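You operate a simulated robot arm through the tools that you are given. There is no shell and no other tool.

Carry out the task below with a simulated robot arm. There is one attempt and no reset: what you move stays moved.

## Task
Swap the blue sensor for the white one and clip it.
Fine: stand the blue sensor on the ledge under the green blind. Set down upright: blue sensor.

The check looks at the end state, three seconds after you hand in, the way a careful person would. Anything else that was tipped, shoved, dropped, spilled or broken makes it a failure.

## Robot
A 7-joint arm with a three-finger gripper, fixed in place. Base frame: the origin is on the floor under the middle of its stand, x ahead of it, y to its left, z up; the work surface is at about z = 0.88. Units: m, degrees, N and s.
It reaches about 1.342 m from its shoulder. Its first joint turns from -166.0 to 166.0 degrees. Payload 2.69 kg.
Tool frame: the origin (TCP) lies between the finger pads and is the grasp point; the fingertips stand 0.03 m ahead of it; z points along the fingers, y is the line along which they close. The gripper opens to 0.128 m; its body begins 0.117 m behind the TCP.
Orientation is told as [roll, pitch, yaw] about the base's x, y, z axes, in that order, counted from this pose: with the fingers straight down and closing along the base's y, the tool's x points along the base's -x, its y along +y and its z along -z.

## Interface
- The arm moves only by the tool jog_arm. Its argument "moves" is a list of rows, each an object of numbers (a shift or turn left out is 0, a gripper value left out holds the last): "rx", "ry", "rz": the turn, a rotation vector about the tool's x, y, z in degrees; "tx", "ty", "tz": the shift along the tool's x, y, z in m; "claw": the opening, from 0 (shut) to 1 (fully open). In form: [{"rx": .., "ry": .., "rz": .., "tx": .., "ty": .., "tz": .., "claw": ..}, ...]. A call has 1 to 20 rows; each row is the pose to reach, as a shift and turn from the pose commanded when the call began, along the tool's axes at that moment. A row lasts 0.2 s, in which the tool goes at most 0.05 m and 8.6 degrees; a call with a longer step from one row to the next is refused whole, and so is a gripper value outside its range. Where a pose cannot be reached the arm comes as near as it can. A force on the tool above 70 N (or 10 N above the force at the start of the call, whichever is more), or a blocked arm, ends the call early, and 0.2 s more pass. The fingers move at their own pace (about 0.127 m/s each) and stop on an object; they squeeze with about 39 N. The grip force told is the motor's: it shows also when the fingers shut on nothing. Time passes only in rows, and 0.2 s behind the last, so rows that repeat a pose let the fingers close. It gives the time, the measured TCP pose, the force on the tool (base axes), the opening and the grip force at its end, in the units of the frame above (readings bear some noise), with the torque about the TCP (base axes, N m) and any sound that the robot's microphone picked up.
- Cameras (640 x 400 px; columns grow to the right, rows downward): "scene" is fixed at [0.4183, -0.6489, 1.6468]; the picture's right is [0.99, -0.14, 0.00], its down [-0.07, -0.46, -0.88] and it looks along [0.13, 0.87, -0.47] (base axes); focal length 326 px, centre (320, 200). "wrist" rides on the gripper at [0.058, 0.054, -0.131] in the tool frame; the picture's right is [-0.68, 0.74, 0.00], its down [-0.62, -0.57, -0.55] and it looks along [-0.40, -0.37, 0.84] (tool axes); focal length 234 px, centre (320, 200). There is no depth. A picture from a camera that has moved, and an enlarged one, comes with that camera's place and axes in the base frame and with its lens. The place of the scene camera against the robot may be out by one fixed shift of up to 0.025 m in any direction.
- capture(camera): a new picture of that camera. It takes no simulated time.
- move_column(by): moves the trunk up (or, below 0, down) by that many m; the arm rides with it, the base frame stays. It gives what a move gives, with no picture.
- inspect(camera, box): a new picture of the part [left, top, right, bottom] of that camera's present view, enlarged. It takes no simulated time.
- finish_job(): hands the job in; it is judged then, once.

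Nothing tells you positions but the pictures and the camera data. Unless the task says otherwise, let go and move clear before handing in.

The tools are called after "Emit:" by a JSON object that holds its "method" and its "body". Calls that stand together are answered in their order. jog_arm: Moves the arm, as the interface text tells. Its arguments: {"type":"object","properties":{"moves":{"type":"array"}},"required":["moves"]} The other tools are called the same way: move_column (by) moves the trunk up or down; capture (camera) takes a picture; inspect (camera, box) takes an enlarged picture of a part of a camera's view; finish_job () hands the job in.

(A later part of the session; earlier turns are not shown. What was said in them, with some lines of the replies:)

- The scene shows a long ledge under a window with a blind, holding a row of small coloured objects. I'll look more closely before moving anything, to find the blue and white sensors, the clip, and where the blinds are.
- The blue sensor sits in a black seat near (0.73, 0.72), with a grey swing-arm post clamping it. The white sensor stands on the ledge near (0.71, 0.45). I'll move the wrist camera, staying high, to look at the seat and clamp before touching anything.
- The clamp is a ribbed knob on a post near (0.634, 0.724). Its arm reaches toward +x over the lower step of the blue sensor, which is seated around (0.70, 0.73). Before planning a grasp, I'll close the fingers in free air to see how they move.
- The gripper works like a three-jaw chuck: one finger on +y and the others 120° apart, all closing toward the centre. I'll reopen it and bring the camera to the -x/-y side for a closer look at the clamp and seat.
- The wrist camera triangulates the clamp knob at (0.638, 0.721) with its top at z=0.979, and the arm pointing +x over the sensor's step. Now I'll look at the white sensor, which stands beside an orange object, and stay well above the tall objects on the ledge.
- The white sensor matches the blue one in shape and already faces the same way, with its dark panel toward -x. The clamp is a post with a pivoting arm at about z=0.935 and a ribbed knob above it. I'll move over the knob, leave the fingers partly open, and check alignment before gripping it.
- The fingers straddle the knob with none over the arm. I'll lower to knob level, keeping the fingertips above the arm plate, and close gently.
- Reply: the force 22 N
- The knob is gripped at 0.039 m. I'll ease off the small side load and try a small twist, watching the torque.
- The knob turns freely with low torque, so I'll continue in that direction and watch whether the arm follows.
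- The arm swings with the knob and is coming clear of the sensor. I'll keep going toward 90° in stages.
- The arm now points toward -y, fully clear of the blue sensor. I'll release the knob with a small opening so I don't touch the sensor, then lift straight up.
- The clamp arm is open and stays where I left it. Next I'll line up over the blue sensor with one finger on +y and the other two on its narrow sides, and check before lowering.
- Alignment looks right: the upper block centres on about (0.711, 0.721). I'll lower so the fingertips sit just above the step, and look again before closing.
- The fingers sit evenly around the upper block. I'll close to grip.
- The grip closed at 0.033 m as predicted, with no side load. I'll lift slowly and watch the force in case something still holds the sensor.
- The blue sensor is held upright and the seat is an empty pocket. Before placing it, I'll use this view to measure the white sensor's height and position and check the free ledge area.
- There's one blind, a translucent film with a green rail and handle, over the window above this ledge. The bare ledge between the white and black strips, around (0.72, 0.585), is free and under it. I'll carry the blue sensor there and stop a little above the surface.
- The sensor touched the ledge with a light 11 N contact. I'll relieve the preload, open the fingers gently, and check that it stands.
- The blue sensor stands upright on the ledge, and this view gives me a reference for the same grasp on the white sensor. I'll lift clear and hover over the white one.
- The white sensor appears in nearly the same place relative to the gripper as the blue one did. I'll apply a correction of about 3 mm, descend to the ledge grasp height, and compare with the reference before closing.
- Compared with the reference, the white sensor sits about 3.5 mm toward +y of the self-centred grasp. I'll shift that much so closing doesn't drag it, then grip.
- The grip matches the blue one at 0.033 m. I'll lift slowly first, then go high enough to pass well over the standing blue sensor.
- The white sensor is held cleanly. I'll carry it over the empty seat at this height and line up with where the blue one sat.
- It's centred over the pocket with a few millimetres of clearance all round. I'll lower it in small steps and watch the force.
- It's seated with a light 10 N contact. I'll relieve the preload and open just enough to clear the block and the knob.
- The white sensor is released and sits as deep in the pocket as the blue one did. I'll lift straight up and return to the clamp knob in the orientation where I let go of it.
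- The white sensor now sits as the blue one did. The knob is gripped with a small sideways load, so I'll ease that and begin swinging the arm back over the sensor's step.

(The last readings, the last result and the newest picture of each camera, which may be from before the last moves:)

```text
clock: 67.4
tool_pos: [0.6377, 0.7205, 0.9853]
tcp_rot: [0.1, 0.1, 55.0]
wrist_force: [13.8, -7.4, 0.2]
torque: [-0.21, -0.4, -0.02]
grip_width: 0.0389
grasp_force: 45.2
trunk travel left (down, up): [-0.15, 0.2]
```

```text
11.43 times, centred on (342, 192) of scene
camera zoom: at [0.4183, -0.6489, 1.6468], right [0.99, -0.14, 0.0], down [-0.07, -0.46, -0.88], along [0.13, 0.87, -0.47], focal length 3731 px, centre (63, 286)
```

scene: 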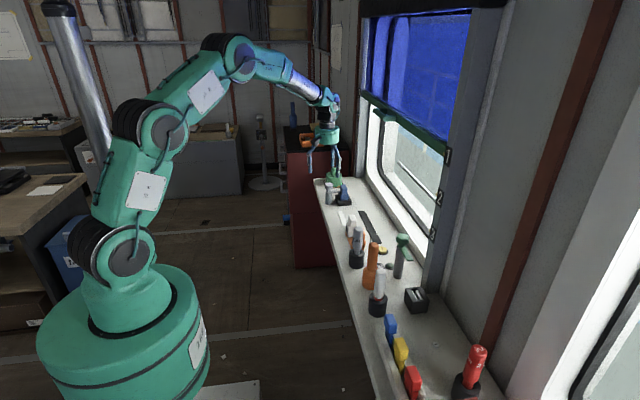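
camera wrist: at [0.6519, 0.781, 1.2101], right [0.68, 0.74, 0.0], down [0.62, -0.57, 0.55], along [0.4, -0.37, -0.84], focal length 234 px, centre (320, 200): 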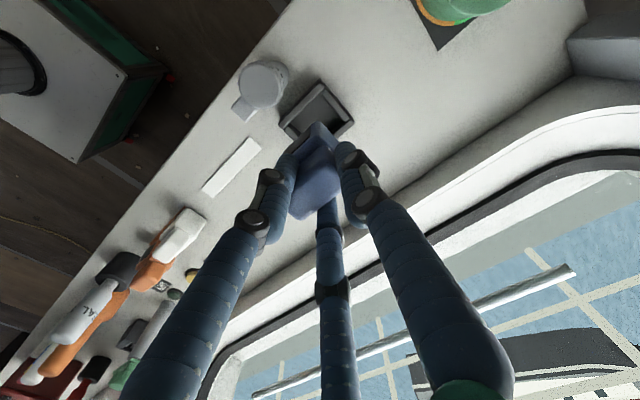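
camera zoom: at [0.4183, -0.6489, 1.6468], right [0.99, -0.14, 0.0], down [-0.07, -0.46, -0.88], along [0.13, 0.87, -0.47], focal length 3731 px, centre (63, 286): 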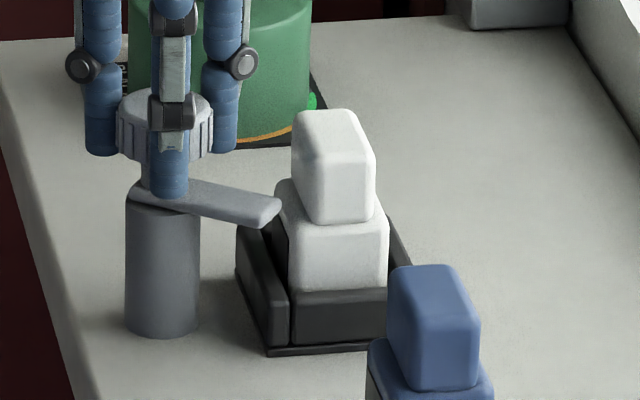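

Emit:
{"method": "jog_arm", "body": {"moves": [{"ty": -0.001, "rz": -4}, {"ty": -0.001, "rz": -8}, {"ty": -0.001, "rz": -12}, {"ty": -0.001, "rz": -16}, {"ty": -0.001, "rz": -20}, {"ty": -0.001, "rz": -20}]}}

Emit:
{"method": "inspect", "body": {"camera": "scene", "box": [325, 175, 360, 210]}}

Emit:
{"method": "inspect", "body": {"camera": "wrist", "box": [230, 90, 430, 230]}}

```text
clock: 68.8
tool_pos: [0.6383, 0.7189, 0.984]
tcp_rot: [0.1, -0.1, 75.0]
wrist_force: [4.1, 5.2, -0.2]
torque: [0.31, -0.04, 0.01]
grip_width: 0.0386
grasp_force: 45.1
trunk travel left (down, up): [-0.15, 0.2]
```

```text
11.43 times, centred on (342, 192) of scene
camera zoom: at [0.4183, -0.6489, 1.6468], right [0.99, -0.14, 0.0], down [-0.07, -0.46, -0.88], along [0.13, 0.87, -0.47], focal length 3731 px, centre (63, 286)
```

zoom: 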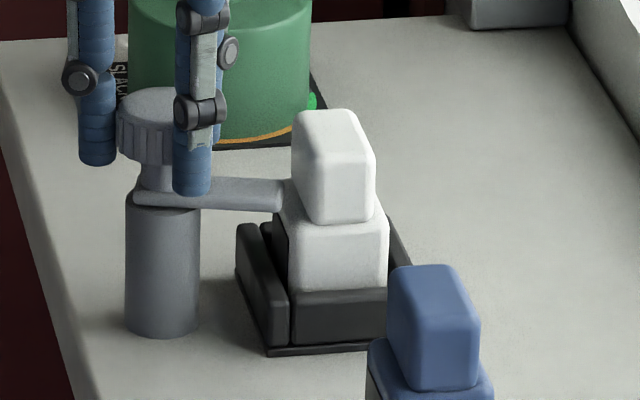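

```text
2.86 times, centred on (330, 160) of wrist
camera zoom: at [0.5706, 0.6781, 1.1157], right [-0.54, 0.84, 0.0], down [0.71, 0.45, 0.55], along [0.46, 0.29, -0.84], focal length 669 px, centre (291, 314)
```

zoom: 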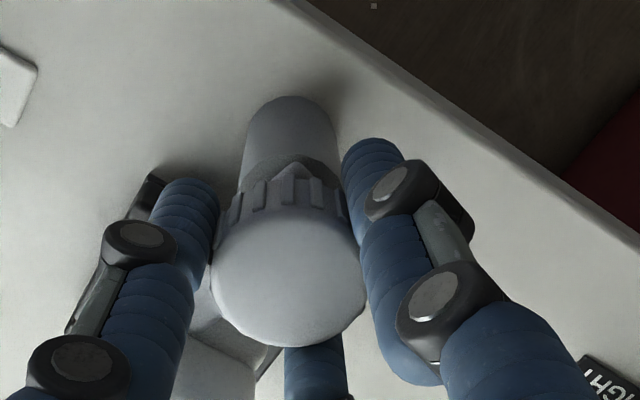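

The arm is passing over the step next to the upper block with negligible torque. I'll turn the last 15° back to its original clipped position.

Emit:
{"method": "jog_arm", "body": {"moves": [{"rz": -3}, {"rz": -6}, {"rz": -9}, {"rz": -12}, {"rz": -15}, {"rz": -15}]}}

Emit:
{"method": "inspect", "body": {"camera": "scene", "box": [325, 175, 360, 210]}}

Emit:
{"method": "inspect", "body": {"camera": "wrist", "box": [230, 90, 430, 230]}}

```text
clock: 70.2
tool_pos: [0.6385, 0.72, 0.9848]
tcp_rot: [0.0, 0.0, 90.0]
wrist_force: [-0.4, 5.3, 0.3]
torque: [0.15, -0.04, 0.03]
grip_width: 0.0387
grasp_force: 45.6
trunk travel left (down, up): [-0.15, 0.2]
```

```text
11.43 times, centred on (342, 192) of scene
camera zoom: at [0.4183, -0.6489, 1.6468], right [0.99, -0.14, 0.0], down [-0.07, -0.46, -0.88], along [0.13, 0.87, -0.47], focal length 3731 px, centre (63, 286)
```

zoom: 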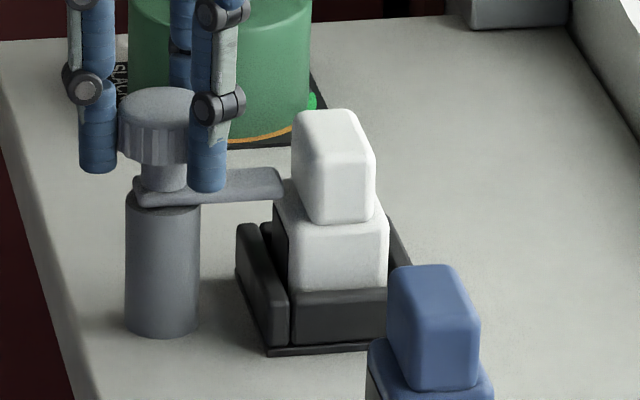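

```text
2.86 times, centred on (330, 160) of wrist
camera zoom: at [0.584, 0.6622, 1.1157], right [-0.74, 0.68, 0.0], down [0.57, 0.62, 0.55], along [0.37, 0.4, -0.84], focal length 669 px, centre (291, 314)
```

zoom: 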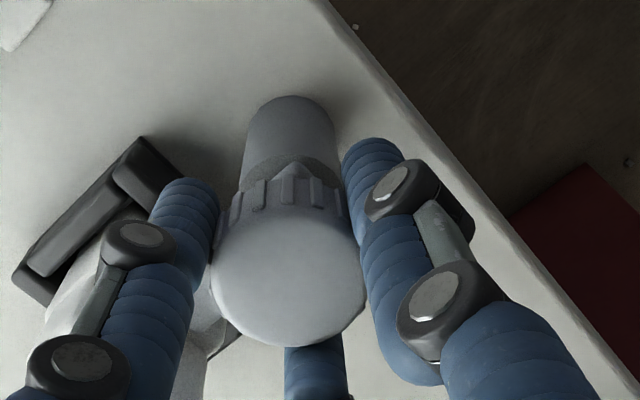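

The arm is back at its original clipped angle over the white sensor's step. I'll release the knob and lift straight up, then check.

Emit:
{"method": "jog_arm", "body": {"moves": [{"claw": 0.38}, {"claw": 0.45}, {"claw": 0.48}, {"claw": 0.48}, {"tz": -0.01}, {"tz": -0.03}, {"tz": -0.06}, {"tz": -0.1}, {"tz": -0.14}, {"tz": -0.18}, {"tz": -0.2}, {"tz": -0.2}]}}

Emit:
{"method": "inspect", "body": {"camera": "scene", "box": [325, 175, 360, 210]}}

Emit:
{"method": "inspect", "body": {"camera": "scene", "box": [290, 130, 400, 220]}}

Emit:
{"method": "capture", "body": {"camera": "wrist"}}

```text
clock: 72.8
tool_pos: [0.6384, 0.7194, 1.1848]
tcp_rot: [0.1, 0.0, 89.9]
wrist_force: [0.5, 0.2, 0.1]
torque: [-0.01, 0.0, 0.0]
grip_width: 0.0617
grasp_force: 0.0
trunk travel left (down, up): [-0.15, 0.2]
```

```text
11.43 times, centred on (342, 192) of scene
camera zoom: at [0.4183, -0.6489, 1.6468], right [0.99, -0.14, 0.0], down [-0.07, -0.46, -0.88], along [0.13, 0.87, -0.47], focal length 3731 px, centre (63, 286)
```

zoom: 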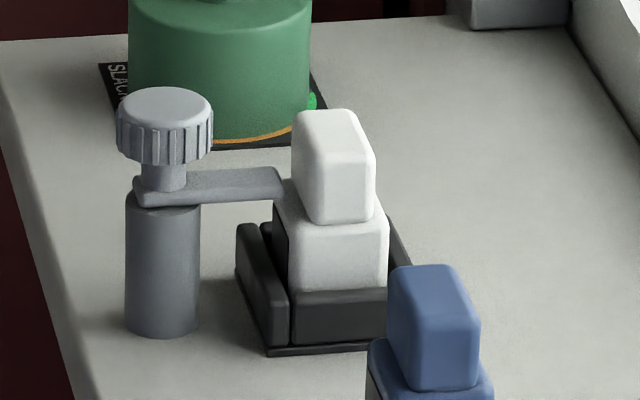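

```text
4.44 times, centred on (345, 175) of scene
camera zoom: at [0.4183, -0.6489, 1.6468], right [0.99, -0.14, 0.0], down [-0.07, -0.46, -0.88], along [0.13, 0.87, -0.47], focal length 1451 px, centre (209, 311)
```

zoom: 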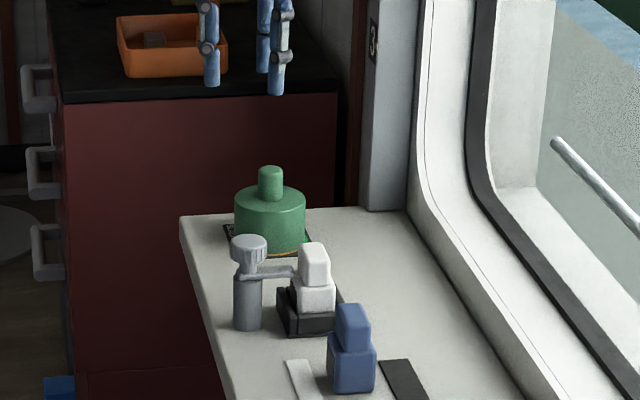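

```text
taken
camera wrist: at [0.5839, 0.6624, 1.316], right [-0.74, 0.68, 0.0], down [0.57, 0.62, 0.55], along [0.37, 0.4, -0.84], focal length 234 px, centre (320, 200)
```

wrist: 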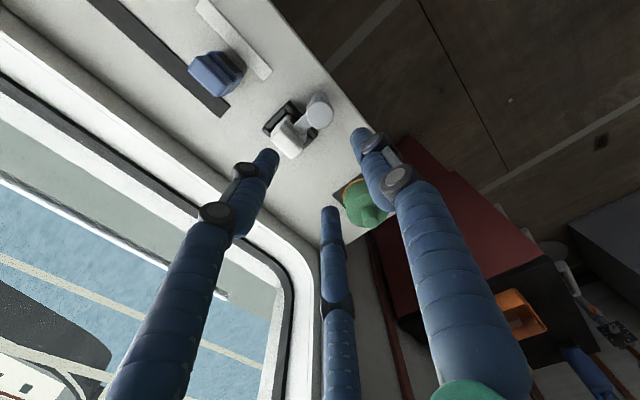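

Emit:
{"method": "inspect", "body": {"camera": "wrist", "box": [255, 80, 345, 170]}}

Emit:
{"method": "inspect", "body": {"camera": "wrist", "box": [170, 20, 280, 120]}}

Emit:
{"method": "inspect", "body": {"camera": "scene", "box": [300, 170, 480, 400]}}

```text
4.44 times, centred on (300, 125) of wrist
camera zoom: at [0.5839, 0.6624, 1.316], right [-0.74, 0.68, 0.0], down [0.57, 0.62, 0.55], along [0.37, 0.4, -0.84], focal length 1041 px, centre (409, 533)
```

zoom: 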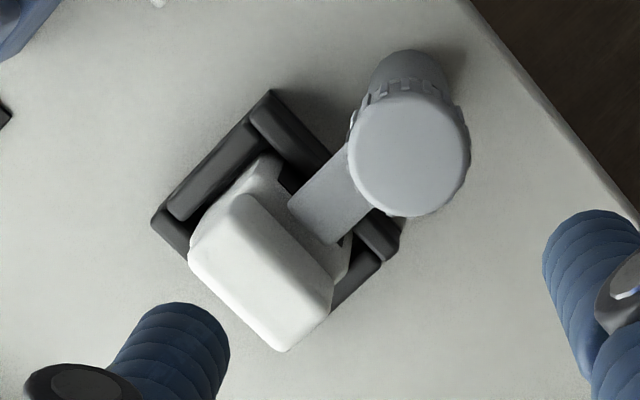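

```text
4.00 times, centred on (225, 70) of wrist
camera zoom: at [0.5839, 0.6624, 1.316], right [-0.74, 0.68, 0.0], down [0.57, 0.62, 0.55], along [0.37, 0.4, -0.84], focal length 937 px, centre (700, 720)
```

zoom: 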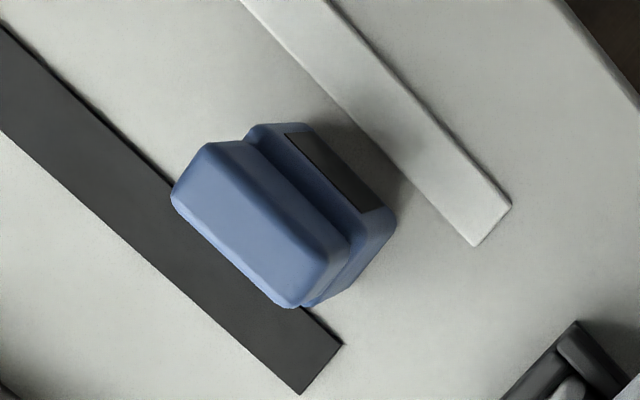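

```text
1.74 times, centred on (390, 285) of scene
camera zoom: at [0.4183, -0.6489, 1.6468], right [0.99, -0.14, 0.0], down [-0.07, -0.46, -0.88], along [0.13, 0.87, -0.47], focal length 568 px, centre (198, 52)
```

zoom: 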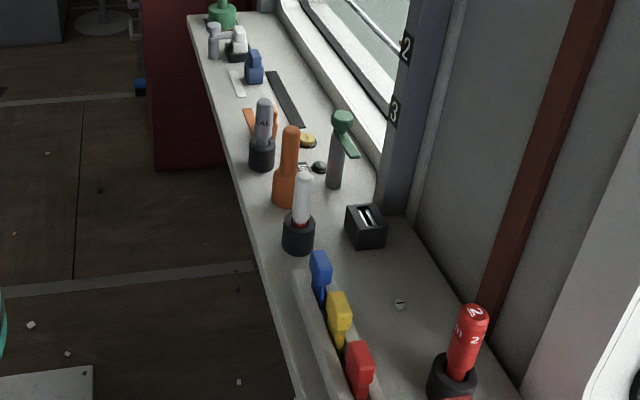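

The white sensor sits in the seat with the clamp arm over its step, the tip at about (0.686, 0.722) as before. The blue sensor stands upright on the ledge, clear of both strips, and nothing else has moved. I'll back the arm well away and take a last look.

Emit:
{"method": "jog_arm", "body": {"moves": [{"tz": -0.03, "ty": 0.01}, {"tz": -0.06, "ty": 0.04}, {"tz": -0.08, "ty": 0.08}, {"tz": -0.08, "ty": 0.12}, {"tz": -0.08, "ty": 0.14}, {"tz": -0.08, "ty": 0.14}]}}

Emit:
{"method": "capture", "body": {"camera": "scene"}}

Emit:
{"method": "inspect", "body": {"camera": "scene", "box": [315, 170, 385, 230]}}

```text
clock: 74.2
tool_pos: [0.4987, 0.7213, 1.2651]
tcp_rot: [0.1, 0.1, 89.8]
wrist_force: [0.8, -0.1, 0.3]
torque: [0.01, -0.01, -0.02]
grip_width: 0.0614
grasp_force: 0.1
trunk travel left (down, up): [-0.15, 0.2]
```

```text
taken
```

scene: 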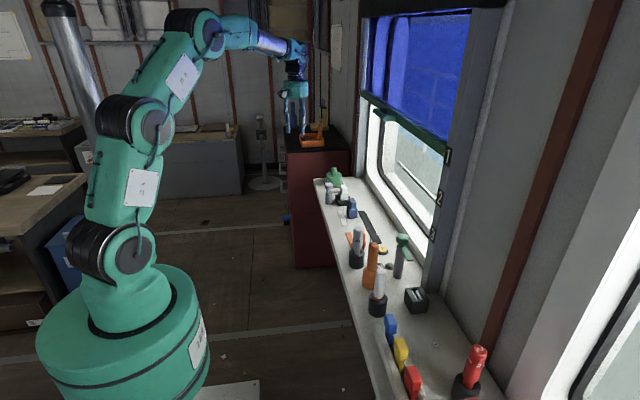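

```text
6.67 times, centred on (350, 200) of scene
camera zoom: at [0.4183, -0.6489, 1.6468], right [0.99, -0.14, 0.0], down [-0.07, -0.46, -0.88], along [0.13, 0.87, -0.47], focal length 2177 px, centre (120, 200)
```

zoom: 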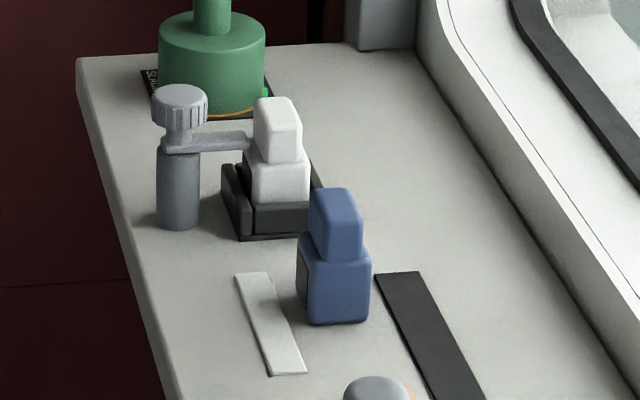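

The white sensor is clipped in the seat, the blue sensor stands upright on the ledge under the blind, and the arm is clear with nothing else disturbed. I'm handing the job in.

Emit:
{"method": "finish_job", "body": {}}

```text
The job is handed in.
```

The swap is done and handed in. I haven't seen the check's verdict.

- **White sensor:** it is in the seat, at the same depth and facing the same way as the blue one was. The clamp arm is back at its original angle over the sensor's step.
- **Blue sensor:** it stands upright on the bare ledge between the white and black strips. I took "the green blind" to mean the blue film blind with the green rail and handle, the only blind in view.
- **Everything else:** the last pictures show nothing else tipped or moved. I released both sensors and the knob, and the arm is backed well away.
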